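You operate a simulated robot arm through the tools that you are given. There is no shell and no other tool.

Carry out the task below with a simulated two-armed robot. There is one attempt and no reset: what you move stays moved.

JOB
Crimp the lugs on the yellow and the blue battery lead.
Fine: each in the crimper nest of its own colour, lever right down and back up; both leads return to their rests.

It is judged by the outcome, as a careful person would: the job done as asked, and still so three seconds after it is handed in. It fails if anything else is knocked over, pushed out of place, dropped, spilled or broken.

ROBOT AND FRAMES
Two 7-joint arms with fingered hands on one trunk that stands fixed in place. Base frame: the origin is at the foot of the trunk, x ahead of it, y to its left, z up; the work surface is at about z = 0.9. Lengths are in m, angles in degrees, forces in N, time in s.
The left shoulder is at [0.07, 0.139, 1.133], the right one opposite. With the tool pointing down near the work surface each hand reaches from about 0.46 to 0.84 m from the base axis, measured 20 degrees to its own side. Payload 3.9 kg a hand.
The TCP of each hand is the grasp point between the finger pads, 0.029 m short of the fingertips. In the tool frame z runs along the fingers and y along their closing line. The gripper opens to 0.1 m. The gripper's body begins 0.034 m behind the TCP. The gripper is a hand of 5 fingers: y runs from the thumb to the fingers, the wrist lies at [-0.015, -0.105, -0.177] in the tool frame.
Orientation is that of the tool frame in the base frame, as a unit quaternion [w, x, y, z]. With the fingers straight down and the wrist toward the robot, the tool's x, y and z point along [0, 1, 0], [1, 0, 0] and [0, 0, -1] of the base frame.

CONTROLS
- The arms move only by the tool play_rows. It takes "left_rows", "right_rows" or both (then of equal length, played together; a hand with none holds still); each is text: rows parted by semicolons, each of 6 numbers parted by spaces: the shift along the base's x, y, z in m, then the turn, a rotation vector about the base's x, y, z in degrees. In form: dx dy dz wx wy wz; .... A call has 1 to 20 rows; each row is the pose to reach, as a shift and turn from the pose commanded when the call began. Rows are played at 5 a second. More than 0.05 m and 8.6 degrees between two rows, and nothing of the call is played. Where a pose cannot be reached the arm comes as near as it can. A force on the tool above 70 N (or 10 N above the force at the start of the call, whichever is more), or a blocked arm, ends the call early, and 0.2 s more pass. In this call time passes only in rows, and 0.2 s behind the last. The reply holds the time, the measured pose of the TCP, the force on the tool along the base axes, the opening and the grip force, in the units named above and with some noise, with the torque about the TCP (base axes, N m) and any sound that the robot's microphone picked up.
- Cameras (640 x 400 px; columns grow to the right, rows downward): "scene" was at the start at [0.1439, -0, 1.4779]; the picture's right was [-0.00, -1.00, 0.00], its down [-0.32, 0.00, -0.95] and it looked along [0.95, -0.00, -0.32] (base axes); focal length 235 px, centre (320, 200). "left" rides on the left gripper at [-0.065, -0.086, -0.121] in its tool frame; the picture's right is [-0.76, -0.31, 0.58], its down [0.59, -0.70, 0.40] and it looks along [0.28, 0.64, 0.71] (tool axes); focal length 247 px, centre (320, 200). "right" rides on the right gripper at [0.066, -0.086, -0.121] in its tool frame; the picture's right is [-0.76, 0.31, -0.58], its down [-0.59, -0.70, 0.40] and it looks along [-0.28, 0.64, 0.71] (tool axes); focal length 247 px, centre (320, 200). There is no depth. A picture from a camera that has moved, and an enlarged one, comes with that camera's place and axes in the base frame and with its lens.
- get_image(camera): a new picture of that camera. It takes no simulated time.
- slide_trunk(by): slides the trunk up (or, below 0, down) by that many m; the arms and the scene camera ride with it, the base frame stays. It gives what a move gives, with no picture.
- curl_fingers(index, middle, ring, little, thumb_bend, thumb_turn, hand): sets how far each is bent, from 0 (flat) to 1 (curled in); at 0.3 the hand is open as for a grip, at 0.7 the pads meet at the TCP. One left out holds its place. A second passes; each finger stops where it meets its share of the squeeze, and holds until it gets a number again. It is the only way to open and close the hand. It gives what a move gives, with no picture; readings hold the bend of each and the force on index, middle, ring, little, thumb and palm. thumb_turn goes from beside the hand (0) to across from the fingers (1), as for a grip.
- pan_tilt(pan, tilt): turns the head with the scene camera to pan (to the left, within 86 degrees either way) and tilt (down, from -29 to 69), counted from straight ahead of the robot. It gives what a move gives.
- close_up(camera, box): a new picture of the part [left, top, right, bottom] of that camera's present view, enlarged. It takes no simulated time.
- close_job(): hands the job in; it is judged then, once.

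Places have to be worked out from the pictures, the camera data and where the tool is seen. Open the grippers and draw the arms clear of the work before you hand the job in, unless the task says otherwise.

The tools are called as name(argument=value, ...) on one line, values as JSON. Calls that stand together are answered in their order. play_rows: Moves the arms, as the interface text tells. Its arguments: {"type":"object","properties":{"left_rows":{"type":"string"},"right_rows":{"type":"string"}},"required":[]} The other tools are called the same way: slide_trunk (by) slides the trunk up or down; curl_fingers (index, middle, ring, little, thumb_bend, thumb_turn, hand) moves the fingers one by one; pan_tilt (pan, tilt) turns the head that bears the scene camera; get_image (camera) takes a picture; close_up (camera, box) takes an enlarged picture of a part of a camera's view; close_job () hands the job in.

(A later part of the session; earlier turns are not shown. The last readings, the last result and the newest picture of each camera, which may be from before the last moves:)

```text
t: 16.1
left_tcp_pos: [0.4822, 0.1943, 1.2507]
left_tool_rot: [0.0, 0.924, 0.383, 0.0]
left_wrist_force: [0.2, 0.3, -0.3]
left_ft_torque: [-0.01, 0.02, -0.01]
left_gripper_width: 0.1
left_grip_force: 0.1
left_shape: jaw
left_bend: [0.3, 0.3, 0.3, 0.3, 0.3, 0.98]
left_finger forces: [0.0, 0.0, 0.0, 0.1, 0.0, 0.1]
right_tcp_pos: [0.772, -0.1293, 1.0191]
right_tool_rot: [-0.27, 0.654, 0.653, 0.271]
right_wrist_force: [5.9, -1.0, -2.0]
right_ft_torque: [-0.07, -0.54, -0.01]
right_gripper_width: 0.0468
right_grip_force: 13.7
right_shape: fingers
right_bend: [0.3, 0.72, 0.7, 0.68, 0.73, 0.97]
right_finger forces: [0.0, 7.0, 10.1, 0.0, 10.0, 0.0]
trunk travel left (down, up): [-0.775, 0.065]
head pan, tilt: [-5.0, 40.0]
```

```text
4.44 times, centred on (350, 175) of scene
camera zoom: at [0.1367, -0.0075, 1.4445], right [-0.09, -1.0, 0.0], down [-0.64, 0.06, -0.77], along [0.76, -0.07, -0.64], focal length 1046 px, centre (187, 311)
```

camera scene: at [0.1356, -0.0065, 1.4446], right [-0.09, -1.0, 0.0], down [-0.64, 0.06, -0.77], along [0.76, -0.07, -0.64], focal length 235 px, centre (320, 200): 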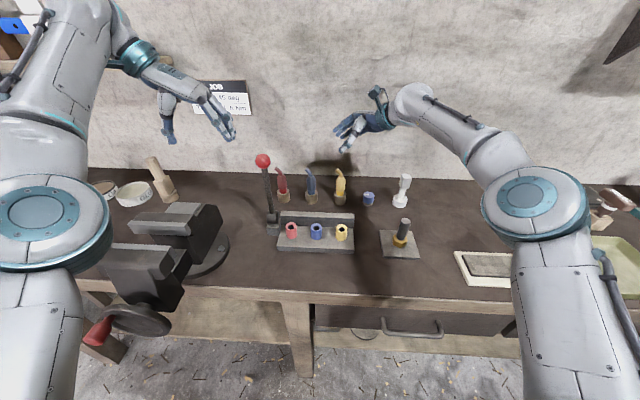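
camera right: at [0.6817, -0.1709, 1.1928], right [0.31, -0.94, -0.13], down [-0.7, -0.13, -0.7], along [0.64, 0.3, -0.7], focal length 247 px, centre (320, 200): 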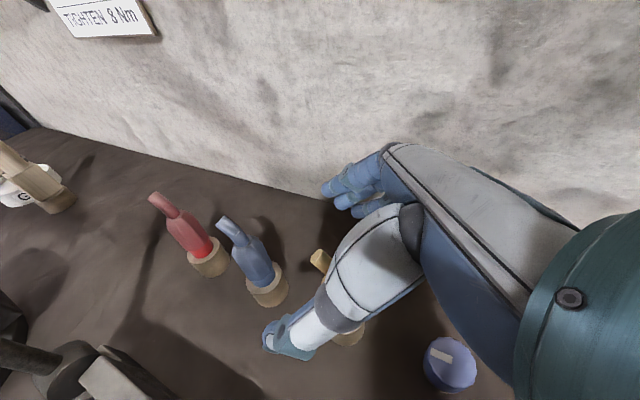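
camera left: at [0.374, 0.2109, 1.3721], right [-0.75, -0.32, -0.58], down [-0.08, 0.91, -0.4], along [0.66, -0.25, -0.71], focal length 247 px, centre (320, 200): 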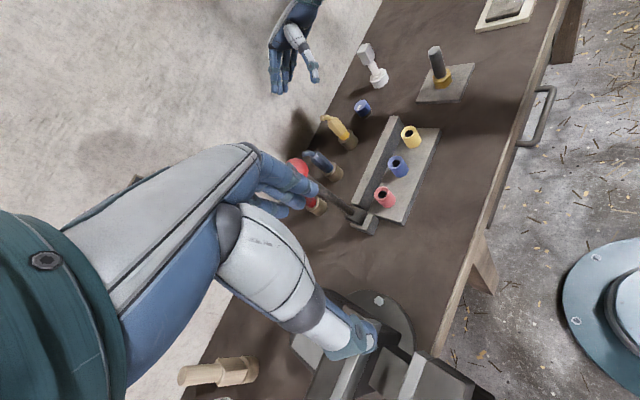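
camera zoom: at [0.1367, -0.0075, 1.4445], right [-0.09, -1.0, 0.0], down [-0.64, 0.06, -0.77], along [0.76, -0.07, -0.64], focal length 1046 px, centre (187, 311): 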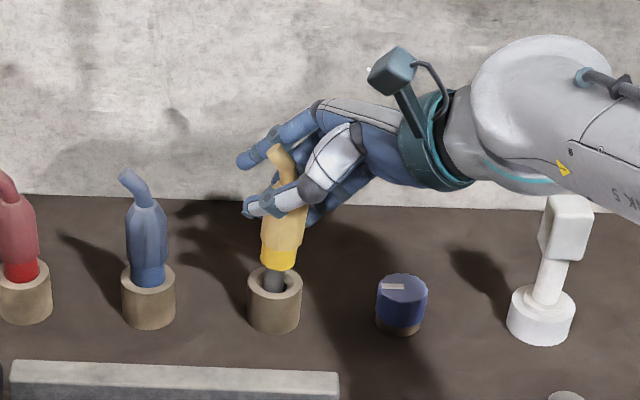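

The lead is lifted, exposing a thinner grey lug pin below the yellow collar that will fit the nest hole. I'll lift it completely clear.

play_rows(right_rows="0 0 0.01 0 0 0;0 0 0.02 0 0 0;0 0 0.04 0 0 0;0 0 0.06 0 0 0;0 0 0.09 0 0 0")

close_up(camera="left", box=[260, 20, 400, 160])

close_up(camera="scene", box=[290, 110, 410, 220])

get_image(camera="right")

```text
t: 17.2
left_tcp_pos: [0.4806, 0.1958, 1.2532]
left_tool_rot: [0.001, 0.923, 0.384, 0.0]
left_wrist_force: [0.3, -0.2, 0.4]
left_ft_torque: [-0.02, -0.03, -0.03]
left_gripper_width: 0.0999
left_grip_force: 0.0
left_shape: jaw
left_bend: [0.3, 0.3, 0.3, 0.3, 0.3, 0.98]
left_finger forces: [0.0, 0.0, 0.0, 0.1, 0.0, 0.1]
right_tcp_pos: [0.7713, -0.1293, 1.1097]
right_tool_rot: [-0.271, 0.653, 0.653, 0.271]
right_wrist_force: [0.2, 0.3, -0.3]
right_ft_torque: [0.02, -0.01, -0.04]
right_gripper_width: 0.0353
right_grip_force: 0.0
right_shape: fingers
right_bend: [0.3, 0.75, 0.73, 0.68, 0.78, 0.97]
right_finger forces: [0.0, 0.1, 0.0, 0.1, 0.1, 0.1]
trunk travel left (down, up): [-0.775, 0.065]
head pan, tilt: [-5.0, 40.0]
```

```text
2.86 times, centred on (330, 90) of left
camera zoom: at [0.3746, 0.2097, 1.3722], right [-0.75, -0.32, -0.58], down [-0.08, 0.91, -0.4], along [0.65, -0.25, -0.71], focal length 706 px, centre (291, 514)
```

zoom: 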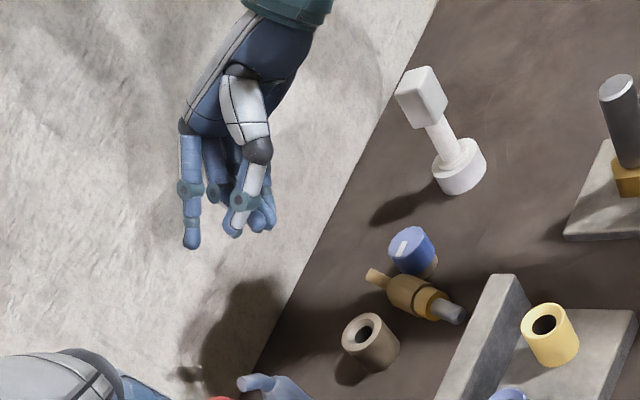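

```text
3.64 times, centred on (350, 165) of scene
camera zoom: at [0.1349, -0.0067, 1.4446], right [-0.09, -1.0, 0.0], down [-0.64, 0.06, -0.77], along [0.76, -0.07, -0.64], focal length 856 px, centre (211, 327)
```

zoom: 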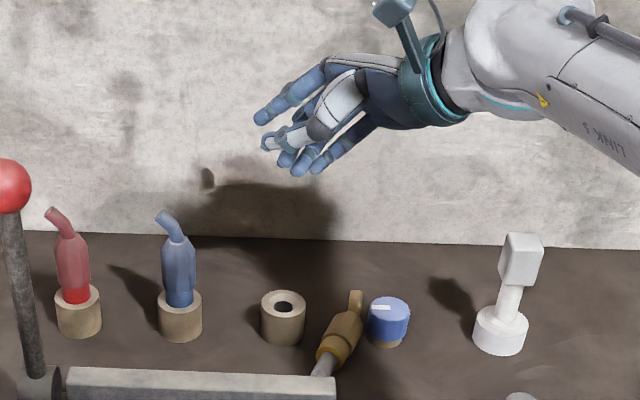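

```text
taken
camera right: at [0.686, -0.1685, 1.2407], right [0.31, -0.94, -0.13], down [-0.7, -0.13, -0.7], along [0.64, 0.3, -0.7], focal length 247 px, centre (320, 200)
```

right: 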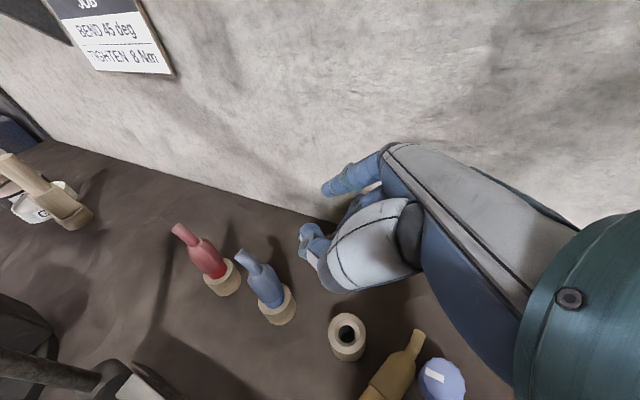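

The lead slipped out when its pin cleared the rest and now lies on the table between the rest and the blue cap. I'll open the hand, move it clear and then inspect.

curl_fingers(hand="right", index=0.3, middle=0.3, ring=0.3, little=0.3, thumb_bend=0.3)

play_rows(right_rows="-0.02 -0.008 0.02 -5.6 0 0;-0.04 -0.017 0.04 -11.2 0 0;-0.064 -0.026 0.06 -16.9 0 0;-0.085 -0.035 0.08 -22.5 0 0;-0.106 -0.044 0.1 -28.1 0 0;-0.127 -0.053 0.11 -33.7 0 0;-0.149 -0.061 0.12 -39.4 0 0;-0.17 -0.07 0.14 -45 0 0")

get_image(camera="right")

close_up(camera="scene", box=[290, 150, 430, 260])

close_up(camera="left", box=[290, 60, 430, 180])

```text
t: 18.2
left_tcp_pos: [0.4824, 0.1946, 1.2525]
left_tool_rot: [0.0, 0.923, 0.384, 0.001]
left_wrist_force: [-0.7, -0.3, -0.7]
left_ft_torque: [-0.03, -0.01, 0.0]
left_gripper_width: 0.0997
left_grip_force: 0.1
left_shape: jaw
left_bend: [0.3, 0.3, 0.3, 0.3, 0.3, 0.98]
left_finger forces: [0.0, 0.0, 0.0, 0.0, 0.1, 0.0]
right_tcp_pos: [0.7725, -0.1299, 1.1095]
right_tool_rot: [-0.271, 0.653, 0.653, 0.27]
right_wrist_force: [0.0, -0.4, 0.1]
right_ft_torque: [-0.01, 0.02, 0.02]
right_gripper_width: 0.0984
right_grip_force: 0.0
right_shape: fingers
right_bend: [0.3, 0.3, 0.3, 0.3, 0.3, 0.97]
right_finger forces: [0.0, 0.0, 0.0, 0.1, 0.0, 0.0]
trunk travel left (down, up): [-0.775, 0.065]
head pan, tilt: [-5.0, 40.0]
```

```text
t: 20.1
left_tcp_pos: [0.4794, 0.1954, 1.2527]
left_tool_rot: [0.001, 0.923, 0.384, 0.0]
left_wrist_force: [-0.7, 0.2, -0.1]
left_ft_torque: [-0.01, -0.02, -0.01]
left_gripper_width: 0.0999
left_grip_force: 0.1
left_shape: jaw
left_bend: [0.3, 0.3, 0.3, 0.3, 0.3, 0.98]
left_finger forces: [0.1, 0.0, 0.1, 0.1, 0.0, 0.1]
right_tcp_pos: [0.599, -0.2008, 1.2507]
right_tool_rot: [0.001, 0.707, 0.707, -0.001]
right_wrist_force: [-0.7, 0.4, -1.0]
right_ft_torque: [0.0, -0.01, 0.02]
right_gripper_width: 0.0986
right_grip_force: 0.1
right_shape: fingers
right_bend: [0.3, 0.3, 0.3, 0.3, 0.3, 0.98]
right_finger forces: [0.0, 0.0, 0.1, 0.1, 0.0, 0.1]
trunk travel left (down, up): [-0.775, 0.065]
head pan, tilt: [-5.0, 40.0]
```

```text
taken
camera right: at [0.5141, -0.1342, 1.3698], right [0.31, -0.76, 0.58], down [-0.7, -0.59, -0.4], along [0.64, -0.29, -0.71], focal length 247 px, centre (320, 200)
```

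right: 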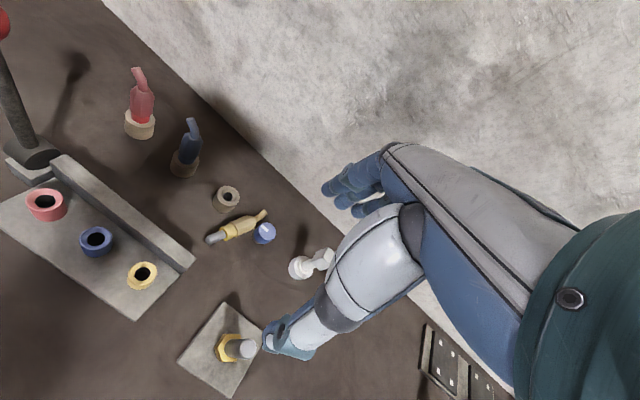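

```text
3.64 times, centred on (360, 205) of scene
camera zoom: at [0.1337, -0.0064, 1.4448], right [-0.09, -1.0, 0.0], down [-0.64, 0.06, -0.77], along [0.76, -0.07, -0.64], focal length 856 px, centre (174, 182)
```

zoom: 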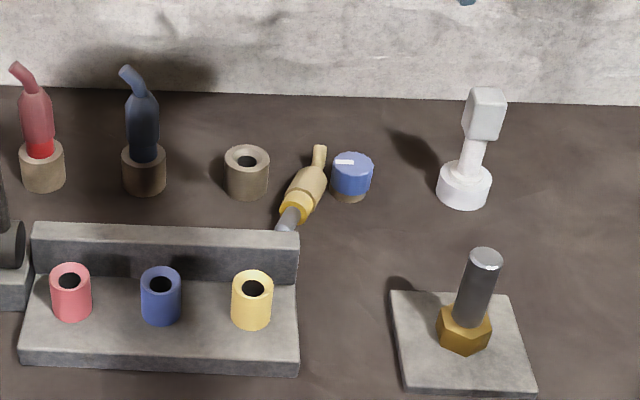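

```text
3.33 times, centred on (360, 120) of left
camera zoom: at [0.3734, 0.21, 1.3726], right [-0.75, -0.32, -0.58], down [-0.08, 0.91, -0.4], along [0.66, -0.25, -0.71], focal length 823 px, centre (187, 467)
```

zoom: 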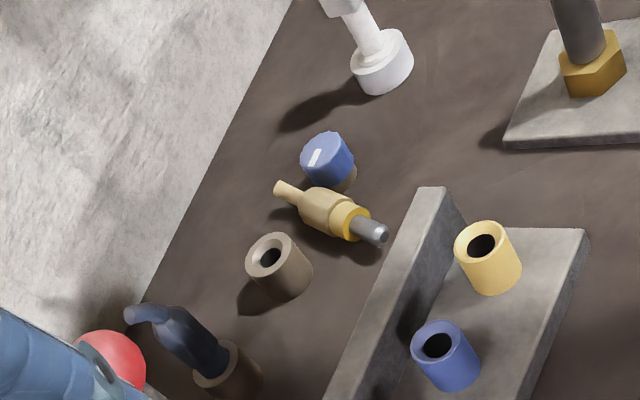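

The lead lies flat with its pin toward the crimper's right end, close to but not pressing the cap. I'll zoom in from the right camera to pin down its axis.

close_up(camera="right", box=[180, 170, 300, 270])

```text
4.00 times, centred on (240, 220) of right
camera zoom: at [0.5141, -0.1342, 1.3698], right [0.31, -0.76, 0.58], down [-0.7, -0.59, -0.4], along [0.64, -0.29, -0.71], focal length 988 px, centre (640, 120)
```

zoom: 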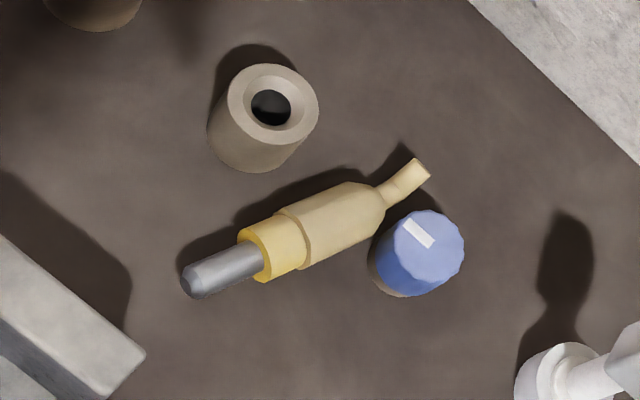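

I have the lead's pose: the boot centre is about (.746,-.190), the axis is at 149° with the pin pointing toward the robot and left, and the cap is right beside the wire. Before choosing a re-grasp I'll test in free air whether the right hand can turn index-down, yawing first.

play_rows(right_rows="0 0 0 0 0 7.5;0 0 0 0 0 15;0 0 0 0 0 22.5;0 0 0 0 0 30;0 0 0 0 0 37.5;0 0 0 0 0 45;0 0 0 0 0 52.5;0 0 0 0 0 60")

play_rows(right_rows="0 0 0 -3.5 -6.1 0;0 0 0 -7 -12.1 0;0 0 0 -10.5 -18.2 0;0 0 0 -14 -24.2 0;0 0 0 -17.5 -30.3 0;0 0 0 -21 -36.4 0;0 0 0 -24.5 -42.4 0;0 0 0 -28 -48.5 0;0 0 0 -31.5 -54.6 0;0 0 0 -35 -60.6 0;0 0 0 -38.5 -66.7 0;0 0 0 -42 -72.7 0;0 0 0 -45 -78 0")

get_image(camera="scene")

```text
t: 21.9
left_tcp_pos: [0.4824, 0.194, 1.2523]
left_tool_rot: [0.0, 0.924, 0.383, -0.001]
left_wrist_force: [0.0, 0.1, -0.3]
left_ft_torque: [0.06, 0.02, 0.01]
left_gripper_width: 0.1001
left_grip_force: 0.0
left_shape: jaw
left_bend: [0.3, 0.3, 0.3, 0.3, 0.3, 0.98]
left_finger forces: [0.0, 0.0, 0.0, 0.0, 0.0, 0.0]
right_tcp_pos: [0.602, -0.2017, 1.2484]
right_tool_rot: [0.0, 0.259, 0.966, -0.001]
right_wrist_force: [0.7, 0.2, 0.7]
right_ft_torque: [-0.03, 0.0, 0.01]
right_gripper_width: 0.0988
right_grip_force: 0.1
right_shape: fingers
right_bend: [0.3, 0.3, 0.3, 0.3, 0.3, 0.98]
right_finger forces: [0.0, 0.1, 0.0, 0.1, 0.0, 0.0]
trunk travel left (down, up): [-0.775, 0.065]
head pan, tilt: [-5.0, 40.0]
```

```text
t: 24.6
left_tcp_pos: [0.4821, 0.1954, 1.2524]
left_tool_rot: [0.001, 0.924, 0.383, 0.0]
left_wrist_force: [0.4, -0.1, 0.0]
left_ft_torque: [0.0, 0.0, 0.01]
left_gripper_width: 0.0999
left_grip_force: 0.1
left_shape: jaw
left_bend: [0.3, 0.3, 0.3, 0.3, 0.3, 0.98]
left_finger forces: [0.1, 0.0, 0.0, 0.0, 0.0, 0.0]
right_tcp_pos: [0.6014, -0.2013, 1.2506]
right_tool_rot: [0.684, 0.183, 0.682, -0.183]
right_wrist_force: [-0.9, -0.4, 0.3]
right_ft_torque: [-0.02, 0.0, 0.04]
right_gripper_width: 0.0986
right_grip_force: 0.0
right_shape: fingers
right_bend: [0.3, 0.3, 0.3, 0.3, 0.3, 0.98]
right_finger forces: [0.1, 0.0, 0.1, 0.0, 0.0, 0.0]
trunk travel left (down, up): [-0.775, 0.065]
head pan, tilt: [-5.0, 40.0]
```

```text
taken
camera scene: at [0.1356, -0.0075, 1.4446], right [-0.09, -1.0, 0.0], down [-0.64, 0.06, -0.77], along [0.76, -0.07, -0.64], focal length 235 px, centre (320, 200)
```

scene: 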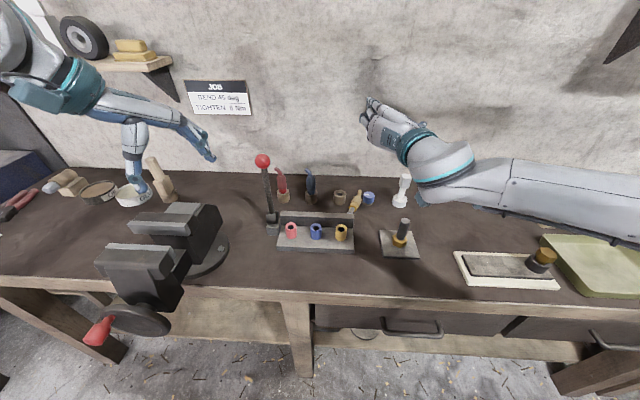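

The index-down turn is reachable. The lying lead is hemmed in by the rest and the cap, so I'll return to vertical, pinch only its pin end and slide it into clear space first. I'll unroll the hand and narrow the opening.

play_rows(right_rows="0 0 0 3.5 6.1 0;0 0 0 7 12.1 0;0 0 0 10.5 18.2 0;0 0 0 14 24.2 0;0 0 0 17.5 30.3 0;0 0 0 21 36.4 0;0 0 0 24.5 42.4 0;0 0 0 28 48.5 0;0 0 0 31.5 54.6 0;0 0 0 35 60.6 0;0 0 0 38.5 66.7 0;0 0 0 42 72.7 0;0 0 0 45 78 0")

curl_fingers(hand="right", index=0.53, middle=0.53, ring=0.53, little=0.53, thumb_bend=0.53)

play_rows(right_rows="0.02 0.01 -0.04 0 0 0;0.04 0.02 -0.08 0 0 0;0.06 0.03 -0.12 0 0 0;0.08 0.04 -0.16 0 0 0;0.087 0.045 -0.2 0 0 0;0.087 0.045 -0.24 0 0 0")

get_image(camera="right")

close_up(camera="scene", box=[290, 130, 430, 240])

close_up(camera="left", box=[290, 40, 450, 180])

```text
t: 27.4
left_tcp_pos: [0.4821, 0.1954, 1.2514]
left_tool_rot: [0.001, 0.924, 0.383, -0.001]
left_wrist_force: [-0.2, -0.6, 0.0]
left_ft_torque: [0.02, 0.01, 0.0]
left_gripper_width: 0.0999
left_grip_force: 0.0
left_shape: jaw
left_bend: [0.3, 0.3, 0.3, 0.3, 0.3, 0.98]
left_finger forces: [0.1, 0.0, 0.0, 0.1, 0.0, 0.1]
right_tcp_pos: [0.6023, -0.1996, 1.248]
right_tool_rot: [-0.001, 0.26, 0.966, 0.0]
right_wrist_force: [-0.2, -0.5, 0.3]
right_ft_torque: [0.02, 0.0, 0.01]
right_gripper_width: 0.0986
right_grip_force: 0.1
right_shape: fingers
right_bend: [0.3, 0.3, 0.3, 0.3, 0.3, 0.98]
right_finger forces: [0.1, 0.0, 0.0, 0.1, 0.0, 0.1]
trunk travel left (down, up): [-0.775, 0.065]
head pan, tilt: [-5.0, 40.0]
```

```text
t: 28.4
left_tcp_pos: [0.4818, 0.1942, 1.2523]
left_tool_rot: [0.0, 0.924, 0.384, 0.001]
left_wrist_force: [0.3, 0.2, -1.5]
left_ft_torque: [0.0, -0.01, 0.01]
left_gripper_width: 0.1001
left_grip_force: 0.1
left_shape: jaw
left_bend: [0.3, 0.3, 0.3, 0.3, 0.3, 0.98]
left_finger forces: [0.0, 0.1, 0.0, 0.1, 0.1, 0.1]
right_tcp_pos: [0.6017, -0.2006, 1.2488]
right_tool_rot: [0.0, 0.259, 0.966, 0.0]
right_wrist_force: [-0.3, 0.0, 0.0]
right_ft_torque: [0.02, -0.01, 0.04]
right_gripper_width: 0.0431
right_grip_force: 0.1
right_shape: fingers
right_bend: [0.53, 0.53, 0.53, 0.53, 0.53, 0.98]
right_finger forces: [0.0, 0.1, 0.0, 0.0, 0.0, 0.0]
trunk travel left (down, up): [-0.775, 0.065]
head pan, tilt: [-5.0, 40.0]
```

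```text
t: 29.9
left_tcp_pos: [0.4814, 0.1945, 1.2526]
left_tool_rot: [0.0, 0.923, 0.384, 0.0]
left_wrist_force: [0.1, 0.2, 0.8]
left_ft_torque: [0.02, 0.02, -0.03]
left_gripper_width: 0.1
left_grip_force: 0.1
left_shape: jaw
left_bend: [0.3, 0.3, 0.3, 0.3, 0.3, 0.98]
left_finger forces: [0.1, 0.0, 0.0, 0.1, 0.0, 0.0]
right_tcp_pos: [0.6908, -0.1566, 1.0083]
right_tool_rot: [0.0, 0.259, 0.966, 0.0]
right_wrist_force: [-0.4, -0.5, -0.5]
right_ft_torque: [0.0, 0.0, 0.02]
right_gripper_width: 0.0428
right_grip_force: 0.1
right_shape: fingers
right_bend: [0.53, 0.53, 0.53, 0.53, 0.53, 0.98]
right_finger forces: [0.0, 0.0, 0.1, 0.1, 0.0, 0.0]
trunk travel left (down, up): [-0.775, 0.065]
head pan, tilt: [-5.0, 40.0]
```

```text
taken
camera right: at [0.5908, -0.1974, 1.1275], right [0.81, -0.11, 0.58], down [0.16, -0.9, -0.4], along [0.57, 0.41, -0.71], focal length 247 px, centre (320, 200)
```

right: 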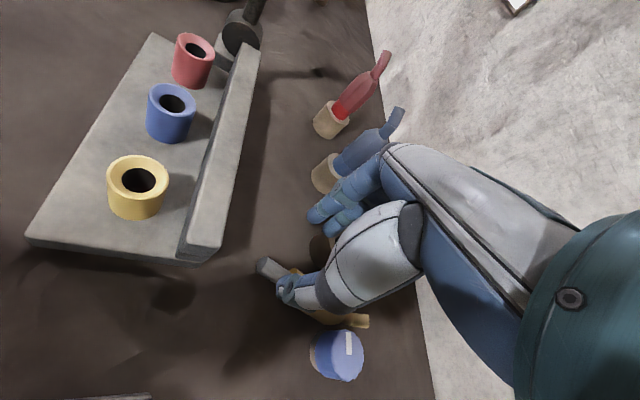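

```text
3.64 times, centred on (360, 185) of scene
camera zoom: at [0.1363, -0.0079, 1.4446], right [-0.09, -1.0, 0.0], down [-0.64, 0.06, -0.77], along [0.76, -0.07, -0.64], focal length 856 px, centre (174, 254)
```

zoom: 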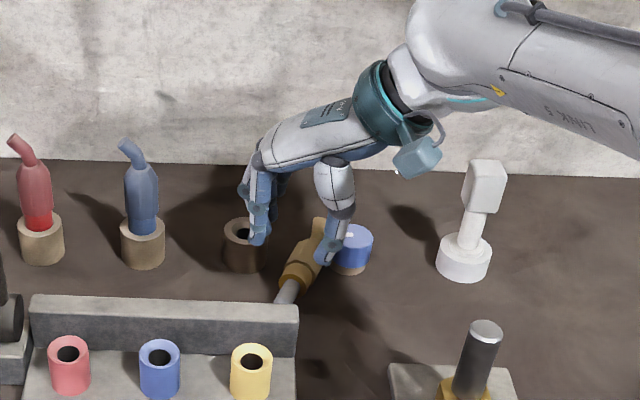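

```text
2.86 times, centred on (370, 110) of left
camera zoom: at [0.3759, 0.2085, 1.3721], right [-0.75, -0.32, -0.58], down [-0.08, 0.91, -0.4], along [0.65, -0.25, -0.71], focal length 706 px, centre (177, 457)
```

zoom: 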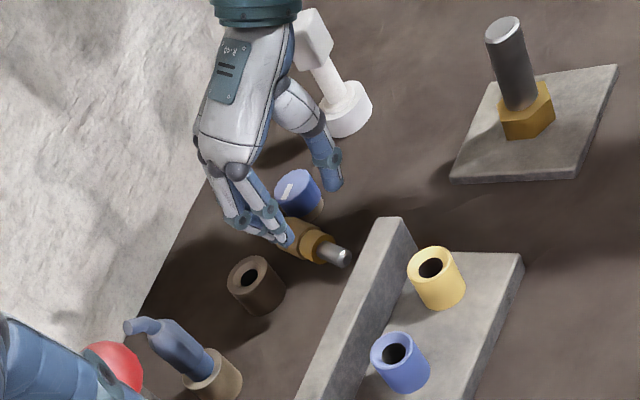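

From the hand-fixed camera, the TCP column lands on the pin axis about 7 mm from its end, and the fingers should clear the rest. I'll descend slowly to just above the table.

play_rows(right_rows="0.001 -0.001 -0.02 0 0 0;0.002 -0.001 -0.04 0 0 0;0.003 -0.002 -0.05 0 0 0;0.003 -0.002 -0.06 0 0 0;0.003 -0.002 -0.066 0 0 0;0.003 -0.002 -0.072 0 0 0")

get_image(camera="right")

close_up(camera="scene", box=[290, 130, 430, 240])

close_up(camera="left", box=[290, 60, 430, 180])

```text
t: 31.2
left_tcp_pos: [0.481, 0.1953, 1.252]
left_tool_rot: [0.0, 0.924, 0.383, 0.0]
left_wrist_force: [-1.2, -0.2, 0.3]
left_ft_torque: [-0.01, 0.0, -0.01]
left_gripper_width: 0.0997
left_grip_force: 0.1
left_shape: jaw
left_bend: [0.3, 0.3, 0.3, 0.3, 0.3, 0.98]
left_finger forces: [0.1, 0.0, 0.0, 0.0, 0.1, 0.1]
right_tcp_pos: [0.6922, -0.1597, 0.9371]
right_tool_rot: [0.0, 0.258, 0.966, 0.0]
right_wrist_force: [-0.3, -0.1, -0.3]
right_ft_torque: [0.01, -0.01, -0.03]
right_gripper_width: 0.0429
right_grip_force: 0.1
right_shape: fingers
right_bend: [0.53, 0.53, 0.53, 0.53, 0.53, 0.98]
right_finger forces: [0.1, 0.1, 0.0, 0.1, 0.0, 0.0]
trunk travel left (down, up): [-0.775, 0.065]
head pan, tilt: [-5.0, 40.0]
```

```text
taken
camera right: at [0.5926, -0.1995, 1.058], right [0.81, -0.11, 0.58], down [0.16, -0.9, -0.4], along [0.57, 0.41, -0.71], focal length 247 px, centre (320, 200)
```

right: 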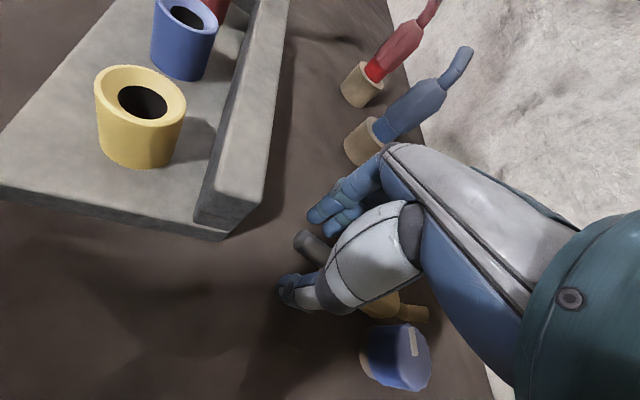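

```text
3.64 times, centred on (360, 185) of scene
camera zoom: at [0.1353, -0.0073, 1.4446], right [-0.09, -1.0, 0.0], down [-0.64, 0.06, -0.77], along [0.76, -0.07, -0.64], focal length 856 px, centre (174, 254)
```

zoom: 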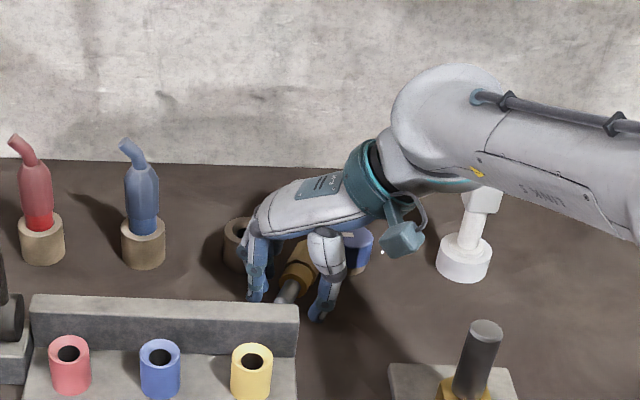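

```text
3.33 times, centred on (360, 120) of left
camera zoom: at [0.3749, 0.2091, 1.3722], right [-0.75, -0.32, -0.58], down [-0.08, 0.91, -0.4], along [0.65, -0.25, -0.71], focal length 823 px, centre (187, 467)
```

zoom: 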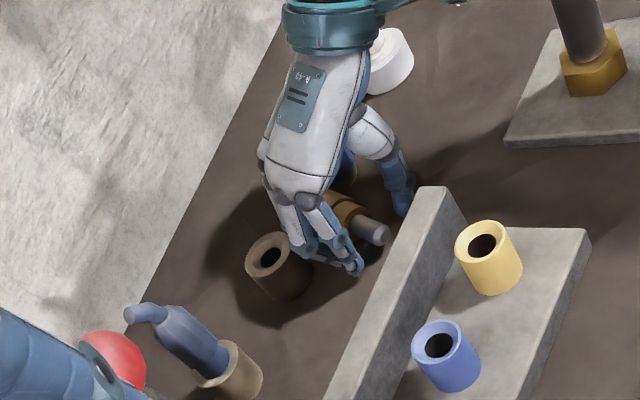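

The pin lies between thumb and fingers, and the rest has not been touched. I'll close gently on the pin.

curl_fingers(hand="right", index=0.6, middle=0.66, ring=0.66, little=0.53, thumb_bend=0.66)

close_up(camera="scene", box=[320, 160, 400, 220])

close_up(camera="left", box=[330, 80, 430, 160])

```text
t: 32.2
left_tcp_pos: [0.4825, 0.1948, 1.2524]
left_tool_rot: [0.002, 0.923, 0.384, 0.001]
left_wrist_force: [0.4, 0.9, 0.0]
left_ft_torque: [0.01, 0.01, -0.02]
left_gripper_width: 0.0998
left_grip_force: 0.0
left_shape: jaw
left_bend: [0.3, 0.3, 0.3, 0.3, 0.3, 0.98]
left_finger forces: [0.1, 0.0, 0.0, 0.0, 0.0, 0.1]
right_tcp_pos: [0.6923, -0.1571, 0.9382]
right_tool_rot: [0.0, 0.259, 0.966, 0.0]
right_wrist_force: [0.1, 0.8, 0.2]
right_ft_torque: [0.03, -0.03, 0.09]
right_gripper_width: 0.0211
right_grip_force: 1.6
right_shape: fingers
right_bend: [0.6, 0.66, 0.63, 0.53, 0.65, 0.97]
right_finger forces: [0.1, 0.0, 2.0, 0.0, 1.4, 0.0]
trunk travel left (down, up): [-0.775, 0.065]
head pan, tilt: [-5.0, 40.0]
```

```text
6.67 times, centred on (360, 190) of scene
camera zoom: at [0.1354, -0.0072, 1.4446], right [-0.09, -1.0, 0.0], down [-0.64, 0.06, -0.77], along [0.76, -0.07, -0.64], focal length 1568 px, centre (53, 267)
```

zoom: 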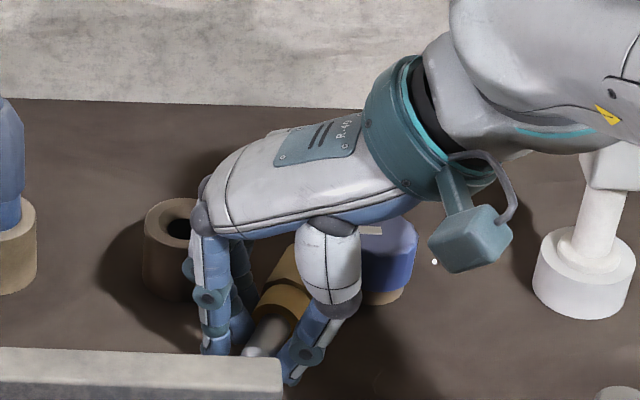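

```text
5.00 times, centred on (380, 120) of left
camera zoom: at [0.3751, 0.2093, 1.3722], right [-0.75, -0.32, -0.58], down [-0.08, 0.91, -0.4], along [0.65, -0.25, -0.71], focal length 1235 px, centre (20, 600)
```

zoom: 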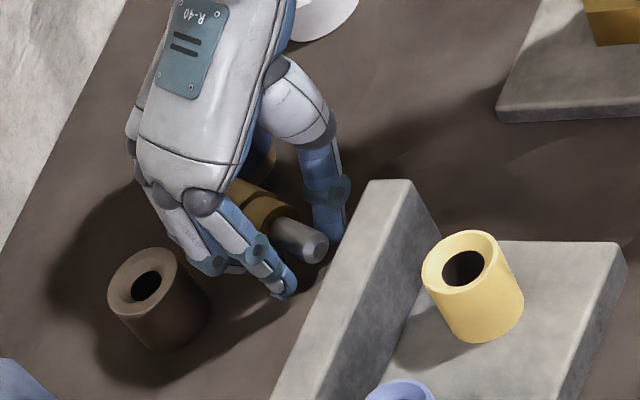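

Ring finger and thumb hold the pin lightly. I'll squeeze a bit more, then slide the lead toward the robot while turning the pin to point straight back, skirting the cap and the crimper bar.

curl_fingers(hand="right", ring=0.67, thumb_bend=0.69)

play_rows(right_rows="-0.0045 0 0 0 0 3;-0.009 -0.001 0 0 0 6;-0.0135 -0.004 0 0 0 9;-0.018 -0.009 0 0 0 12;-0.0225 -0.015 0 0 0 15")

close_up(camera="scene", box=[310, 150, 410, 230])

close_up(camera="left", box=[330, 80, 430, 160])

get_image(camera="right")

```text
t: 33.2
left_tcp_pos: [0.4807, 0.1954, 1.2527]
left_tool_rot: [0.001, 0.924, 0.383, 0.001]
left_wrist_force: [-0.6, -0.5, -0.2]
left_ft_torque: [-0.02, -0.03, -0.02]
left_gripper_width: 0.1
left_grip_force: 0.0
left_shape: jaw
left_bend: [0.3, 0.3, 0.3, 0.3, 0.3, 0.98]
left_finger forces: [0.0, 0.1, 0.0, 0.0, 0.0, 0.1]
right_tcp_pos: [0.6925, -0.1584, 0.9374]
right_tool_rot: [0.0, 0.258, 0.966, 0.0]
right_wrist_force: [1.4, 0.8, -0.5]
right_ft_torque: [0.04, -0.01, 0.09]
right_gripper_width: 0.0196
right_grip_force: 2.5
right_shape: fingers
right_bend: [0.6, 0.66, 0.63, 0.53, 0.67, 0.97]
right_finger forces: [0.0, 0.4, 3.1, 0.0, 2.5, 0.1]
trunk travel left (down, up): [-0.775, 0.065]
head pan, tilt: [-5.0, 40.0]
```

```text
t: 34.5
left_tcp_pos: [0.4821, 0.1944, 1.2511]
left_tool_rot: [0.0, 0.924, 0.384, 0.0]
left_wrist_force: [-0.2, 0.1, -0.5]
left_ft_torque: [-0.03, 0.0, 0.0]
left_gripper_width: 0.1
left_grip_force: 0.1
left_shape: jaw
left_bend: [0.3, 0.3, 0.3, 0.3, 0.3, 0.98]
left_finger forces: [0.0, 0.0, 0.0, 0.0, 0.0, 0.0]
right_tcp_pos: [0.6687, -0.1724, 0.9376]
right_tool_rot: [0.001, 0.13, 0.991, 0.0]
right_wrist_force: [0.3, 0.1, 0.5]
right_ft_torque: [0.03, -0.01, 0.04]
right_gripper_width: 0.0174
right_grip_force: 1.8
right_shape: fingers
right_bend: [0.6, 0.66, 0.64, 0.53, 0.68, 0.97]
right_finger forces: [0.0, 0.3, 2.4, 0.0, 2.0, 0.1]
trunk travel left (down, up): [-0.775, 0.065]
head pan, tilt: [-5.0, 40.0]
```

```text
5.00 times, centred on (360, 190) of scene
camera zoom: at [0.1354, -0.0074, 1.4446], right [-0.09, -1.0, 0.0], down [-0.64, 0.06, -0.77], along [0.76, -0.07, -0.64], focal length 1176 px, centre (120, 250)
```

zoom: 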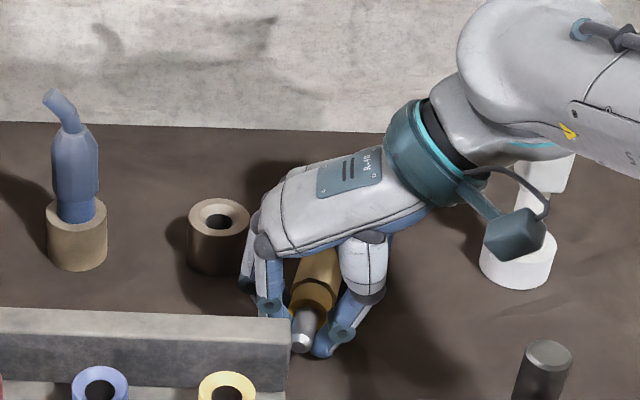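

```text
5.00 times, centred on (380, 120) of left
camera zoom: at [0.375, 0.2091, 1.3722], right [-0.75, -0.32, -0.58], down [-0.08, 0.91, -0.4], along [0.65, -0.25, -0.71], focal length 1235 px, centre (20, 600)
```

zoom: 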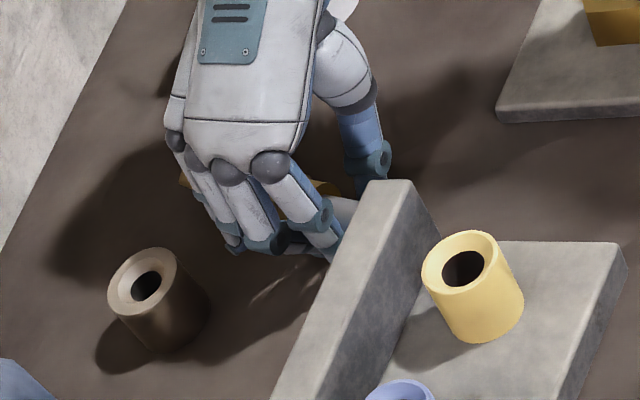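

```text
taken
camera right: at [0.5835, -0.2381, 1.0574], right [0.81, 0.1, 0.58], down [0.39, -0.83, -0.4], along [0.44, 0.55, -0.71], focal length 247 px, centre (320, 200)
```

right: 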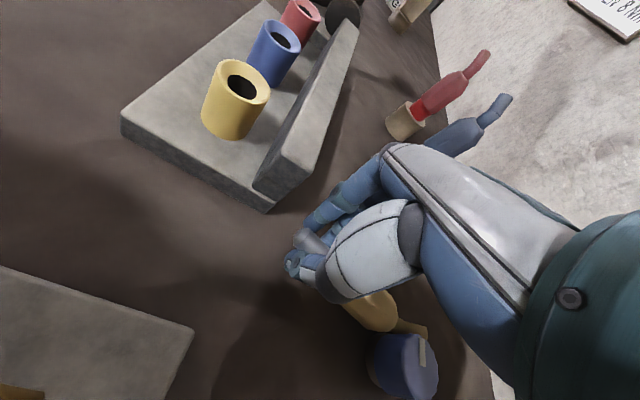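

The lead slides along well with the hand. I'll finish the turn, moving right first so the index clears the end of the bar.

play_rows(right_rows="-0.003 -0.006 0 0 0 3;-0.007 -0.012 0 0 0 6;-0.012 -0.017 0 0 0 9;-0.017 -0.021 0 0 0 12;-0.0225 -0.024 0 0 0 15")

close_up(camera="scene", box=[310, 150, 410, 230])

get_image(camera="right")

```text
t: 35.6
left_tcp_pos: [0.481, 0.1952, 1.2526]
left_tool_rot: [0.0, 0.924, 0.383, 0.0]
left_wrist_force: [0.3, 1.0, -0.1]
left_ft_torque: [0.01, 0.0, 0.0]
left_gripper_width: 0.0997
left_grip_force: 0.1
left_shape: jaw
left_bend: [0.3, 0.3, 0.3, 0.3, 0.3, 0.98]
left_finger forces: [0.0, 0.0, 0.1, 0.0, 0.1, 0.0]
right_tcp_pos: [0.6454, -0.1962, 0.9364]
right_tool_rot: [0.001, -0.001, 1.0, 0.0]
right_wrist_force: [0.8, -0.4, -0.8]
right_ft_torque: [0.02, -0.01, 0.05]
right_gripper_width: 0.0177
right_grip_force: 2.1
right_shape: fingers
right_bend: [0.6, 0.66, 0.64, 0.53, 0.68, 0.97]
right_finger forces: [0.0, 0.2, 1.9, 0.1, 1.6, 0.1]
trunk travel left (down, up): [-0.775, 0.065]
head pan, tilt: [-5.0, 40.0]
```

```text
5.00 times, centred on (360, 190) of scene
camera zoom: at [0.1354, -0.0073, 1.4446], right [-0.09, -1.0, 0.0], down [-0.64, 0.06, -0.77], along [0.76, -0.07, -0.64], focal length 1176 px, centre (120, 250)
```

zoom: 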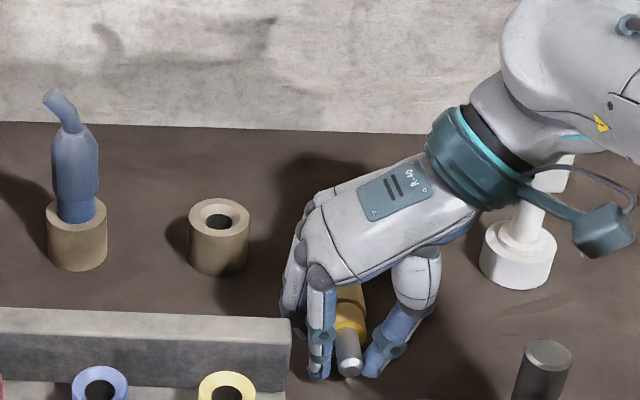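

```text
taken
camera right: at [0.581, -0.2826, 1.0569], right [0.76, 0.31, 0.58], down [0.59, -0.7, -0.4], along [0.28, 0.64, -0.71], focal length 247 px, centre (320, 200)
```

right: 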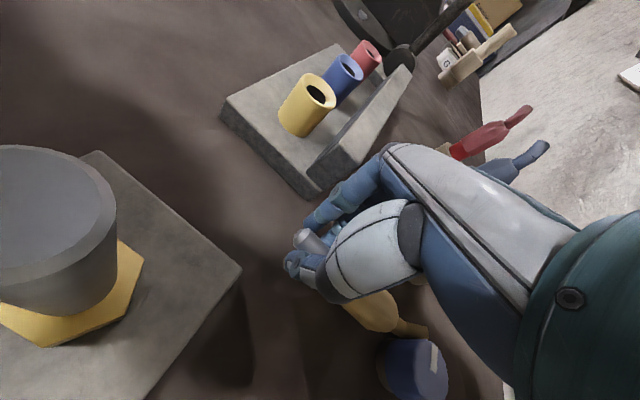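

The lead now points straight at the robot. A natural index-up insertion needs the pin turned further to the right, so I'll keep turning the pinched pin another 45° almost in place.

play_rows(right_rows="-0.001 -0.001 0 0 0 5;-0.002 -0.002 0 0 0 10;-0.003 -0.003 0 0 0 15;-0.004 -0.004 0 0 0 20")

close_up(camera="scene", box=[310, 140, 430, 230])

get_image(camera="right")

```text
t: 36.6
left_tcp_pos: [0.4827, 0.1955, 1.2507]
left_tool_rot: [0.002, 0.923, 0.384, 0.0]
left_wrist_force: [-0.6, 0.1, 0.2]
left_ft_torque: [0.02, 0.03, -0.01]
left_gripper_width: 0.0999
left_grip_force: 0.1
left_shape: jaw
left_bend: [0.3, 0.3, 0.3, 0.3, 0.3, 0.98]
left_finger forces: [0.1, 0.0, 0.0, 0.1, 0.1, 0.1]
right_tcp_pos: [0.6413, -0.2009, 0.9371]
right_tool_rot: [0.001, -0.174, 0.985, 0.0]
right_wrist_force: [-0.1, 0.9, -0.2]
right_ft_torque: [0.0, 0.03, 0.0]
right_gripper_width: 0.0155
right_grip_force: 0.1
right_shape: fingers
right_bend: [0.6, 0.66, 0.67, 0.53, 0.69, 0.97]
right_finger forces: [0.3, 0.3, 0.0, 0.0, 0.4, 0.0]
trunk travel left (down, up): [-0.775, 0.065]
head pan, tilt: [-5.0, 40.0]
```

```text
4.44 times, centred on (370, 185) of scene
camera zoom: at [0.1363, -0.0062, 1.4445], right [-0.09, -1.0, 0.0], down [-0.64, 0.06, -0.77], along [0.76, -0.07, -0.64], focal length 1046 px, centre (98, 267)
```

zoom: 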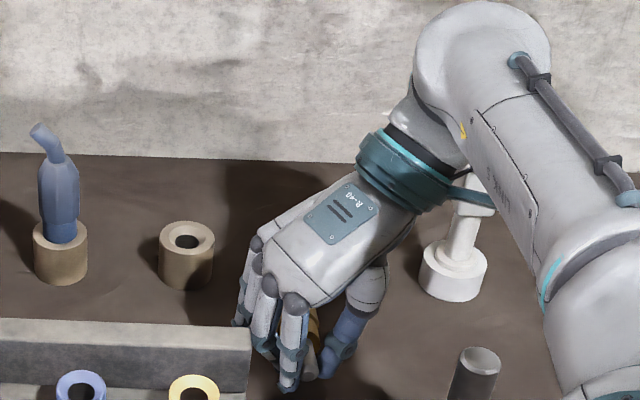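

```text
taken
camera right: at [0.61, -0.3034, 1.0571], right [0.61, 0.55, 0.58], down [0.79, -0.46, -0.4], along [0.05, 0.7, -0.71], focal length 247 px, centre (320, 200)
```

right: 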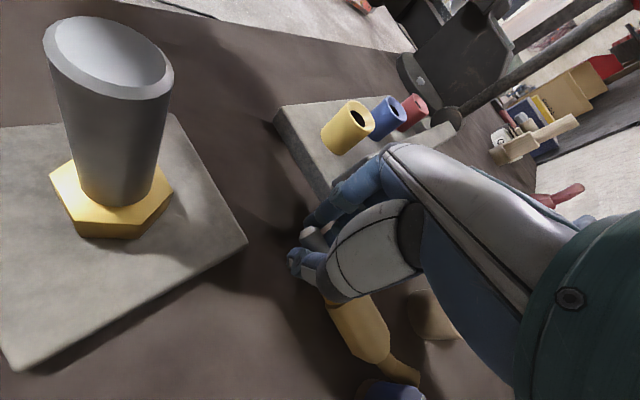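

The pin slipped partway, so the lead lagged the hand's turn. I'll firm up the pinch with index, middle and ring before continuing.

curl_fingers(hand="right", index=0.64, middle=0.69, ring=0.69, little=0.6, thumb_bend=0.76)

get_image(camera="right")

```text
t: 37.6
left_tcp_pos: [0.481, 0.1955, 1.253]
left_tool_rot: [0.001, 0.924, 0.383, 0.0]
left_wrist_force: [-0.4, -0.4, 0.6]
left_ft_torque: [0.0, 0.02, 0.02]
left_gripper_width: 0.1
left_grip_force: 0.1
left_shape: jaw
left_bend: [0.3, 0.3, 0.3, 0.3, 0.3, 0.98]
left_finger forces: [0.0, 0.1, 0.0, 0.0, 0.0, 0.0]
right_tcp_pos: [0.6425, -0.2005, 0.9366]
right_tool_rot: [0.0, -0.174, 0.985, 0.001]
right_wrist_force: [-0.3, 0.0, 0.4]
right_ft_torque: [0.01, 0.02, 0.04]
right_gripper_width: 0.0116
right_grip_force: 4.9
right_shape: fingers
right_bend: [0.61, 0.67, 0.68, 0.6, 0.71, 0.97]
right_finger forces: [3.6, 1.4, 0.9, 0.1, 5.2, 0.1]
trunk travel left (down, up): [-0.775, 0.065]
head pan, tilt: [-5.0, 40.0]
```

```text
taken
camera right: at [0.6093, -0.3041, 1.0573], right [0.61, 0.55, 0.58], down [0.79, -0.46, -0.4], along [0.05, 0.7, -0.71], focal length 247 px, centre (320, 200)
```

right: 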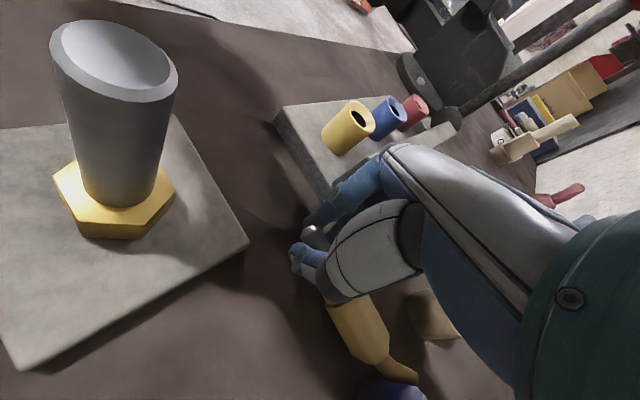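

Three fingers now share the pinch against the thumb. I'll continue turning.

play_rows(right_rows="-0.001 -0.001 0 0 0 4;-0.001 -0.002 0 0 0 8;-0.002 -0.002 0 0 0 12;-0.002 -0.003 0 0 0 16;-0.003 -0.003 0 0 0 20;-0.003 -0.004 0 0 0 24;-0.003 -0.004 0 0 0 28")

get_image(camera="right")

close_up(camera="scene", box=[310, 140, 430, 230])

```text
t: 39.2
left_tcp_pos: [0.4801, 0.1935, 1.2533]
left_tool_rot: [0.001, 0.924, 0.382, 0.0]
left_wrist_force: [0.9, 0.1, 0.0]
left_ft_torque: [0.04, -0.02, 0.02]
left_gripper_width: 0.0999
left_grip_force: 0.1
left_shape: jaw
left_bend: [0.3, 0.3, 0.3, 0.3, 0.3, 0.98]
left_finger forces: [0.1, 0.0, 0.1, 0.0, 0.1, 0.1]
right_tcp_pos: [0.6062, -0.2088, 0.929]
right_tool_rot: [-0.002, -0.396, 0.918, -0.001]
right_wrist_force: [-1.3, -0.1, 7.4]
right_ft_torque: [0.06, 0.06, 0.06]
right_gripper_width: 0.0101
right_grip_force: 9.0
right_shape: fingers
right_bend: [0.61, 0.71, 0.69, 0.6, 0.73, 0.96]
right_finger forces: [4.0, 8.9, 0.0, 0.0, 5.1, 0.0]
right hand out of reach, approached as far as the arm can: row 1, 2, 3, 4, 5, 6, 7
trunk travel left (down, up): [-0.775, 0.065]
head pan, tilt: [-5.0, 40.0]
```

```text
taken
camera right: at [0.6238, -0.3153, 1.0501], right [0.3, 0.76, 0.58], down [0.92, -0.05, -0.4], along [-0.27, 0.65, -0.71], focal length 247 px, centre (320, 200)
```

right: 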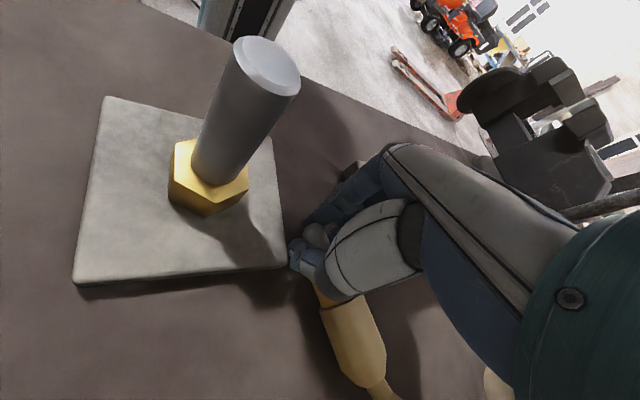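

```text
4.44 times, centred on (370, 185) of scene
camera zoom: at [0.1339, -0.0085, 1.4446], right [-0.09, -1.0, 0.0], down [-0.64, 0.06, -0.77], along [0.76, -0.07, -0.64], focal length 1046 px, centre (98, 267)
```

zoom: 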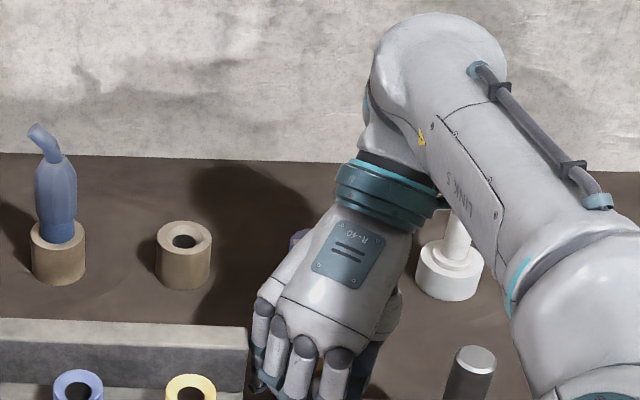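

The arm ran out of reach and pulled the hand in by 3.5 cm, though the lead came along. I'll release here, rise straight up and look at where it lies.

curl_fingers(hand="right", index=0.5, middle=0.5, ring=0.5, little=0.5, thumb_bend=0.5)

play_rows(right_rows="0 0 0.02 0 0 0;0 0 0.05 0 0 0;0 0 0.09 0 0 0;-0.02 0 0.13 0 0 0;-0.04 0 0.17 0 0 0;-0.06 0 0.2 0 0 0")

get_image(camera="right")

close_up(camera="scene", box=[310, 140, 430, 260])

close_up(camera="left", box=[290, 60, 470, 180])

```text
t: 40.2
left_tcp_pos: [0.4788, 0.1946, 1.254]
left_tool_rot: [0.001, 0.923, 0.384, 0.002]
left_wrist_force: [0.5, 0.4, 0.1]
left_ft_torque: [0.0, -0.03, -0.03]
left_gripper_width: 0.0997
left_grip_force: 0.0
left_shape: jaw
left_bend: [0.3, 0.3, 0.3, 0.3, 0.3, 0.98]
left_finger forces: [0.0, 0.0, 0.0, 0.0, 0.0, 0.1]
right_tcp_pos: [0.6061, -0.2076, 0.9312]
right_tool_rot: [0.003, -0.397, 0.918, 0.0]
right_wrist_force: [-0.2, -6.1, 21.3]
right_ft_torque: [-0.11, -0.01, -0.19]
right_gripper_width: 0.0394
right_grip_force: 14.4
right_shape: fingers
right_bend: [0.5, 0.53, 0.5, 0.53, 0.56, 0.98]
right_finger forces: [0.0, 5.7, 0.0, 6.7, 15.8, 0.1]
trunk travel left (down, up): [-0.775, 0.065]
head pan, tilt: [-5.0, 40.0]
```

```text
t: 41.6
left_tcp_pos: [0.4808, 0.1956, 1.2534]
left_tool_rot: [0.0, 0.923, 0.384, 0.0]
left_wrist_force: [0.6, 0.3, -0.5]
left_ft_torque: [-0.01, -0.02, 0.02]
left_gripper_width: 0.1
left_grip_force: 0.1
left_shape: jaw
left_bend: [0.3, 0.3, 0.3, 0.3, 0.3, 0.98]
left_finger forces: [0.0, 0.0, 0.1, 0.0, 0.0, 0.1]
right_tcp_pos: [0.5467, -0.2085, 1.1301]
right_tool_rot: [0.0, -0.407, 0.913, 0.0]
right_wrist_force: [-0.1, 0.3, 0.3]
right_ft_torque: [0.02, -0.01, 0.04]
right_gripper_width: 0.05
right_grip_force: 0.0
right_shape: fingers
right_bend: [0.5, 0.5, 0.5, 0.5, 0.5, 0.98]
right_finger forces: [0.0, 0.0, 0.0, 0.0, 0.0, 0.1]
right hand out of reach, approached as far as the arm can: row 3
trunk travel left (down, up): [-0.775, 0.065]
head pan, tilt: [-5.0, 40.0]
```

```text
taken
camera right: at [0.567, -0.3142, 1.2504], right [0.28, 0.77, 0.58], down [0.92, -0.03, -0.4], along [-0.29, 0.64, -0.71], focal length 247 px, centre (320, 200)
```

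right: 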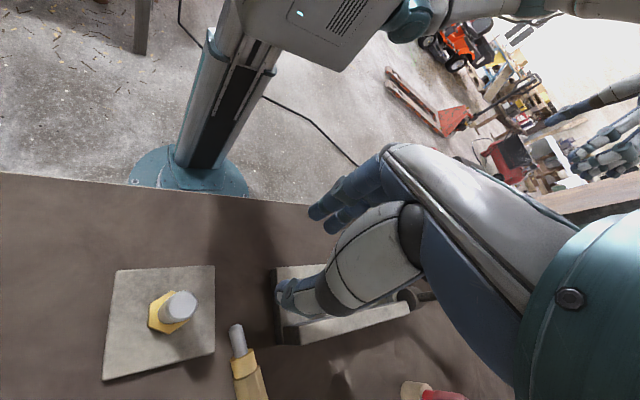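

```text
3.33 times, centred on (370, 200) of scene
camera zoom: at [0.1339, -0.0075, 1.4447], right [-0.09, -1.0, 0.0], down [-0.64, 0.06, -0.77], along [0.76, -0.07, -0.64], focal length 784 px, centre (153, 200)
```

zoom: 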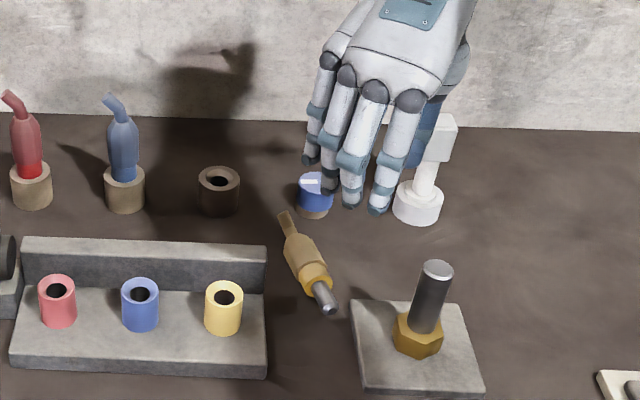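

```text
3.33 times, centred on (380, 120) of left
camera zoom: at [0.3736, 0.209, 1.3726], right [-0.75, -0.32, -0.58], down [-0.08, 0.91, -0.4], along [0.66, -0.25, -0.71], focal length 823 px, centre (120, 467)
```

zoom: 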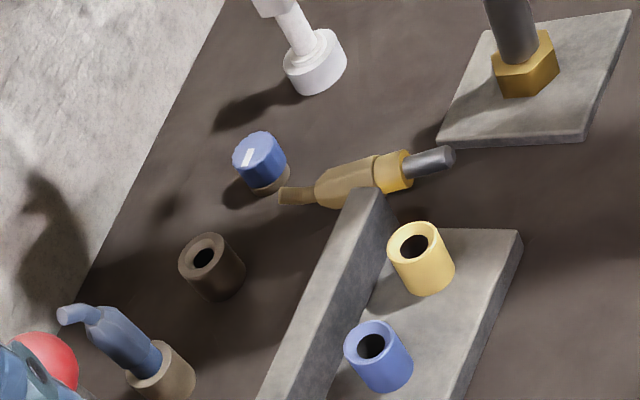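

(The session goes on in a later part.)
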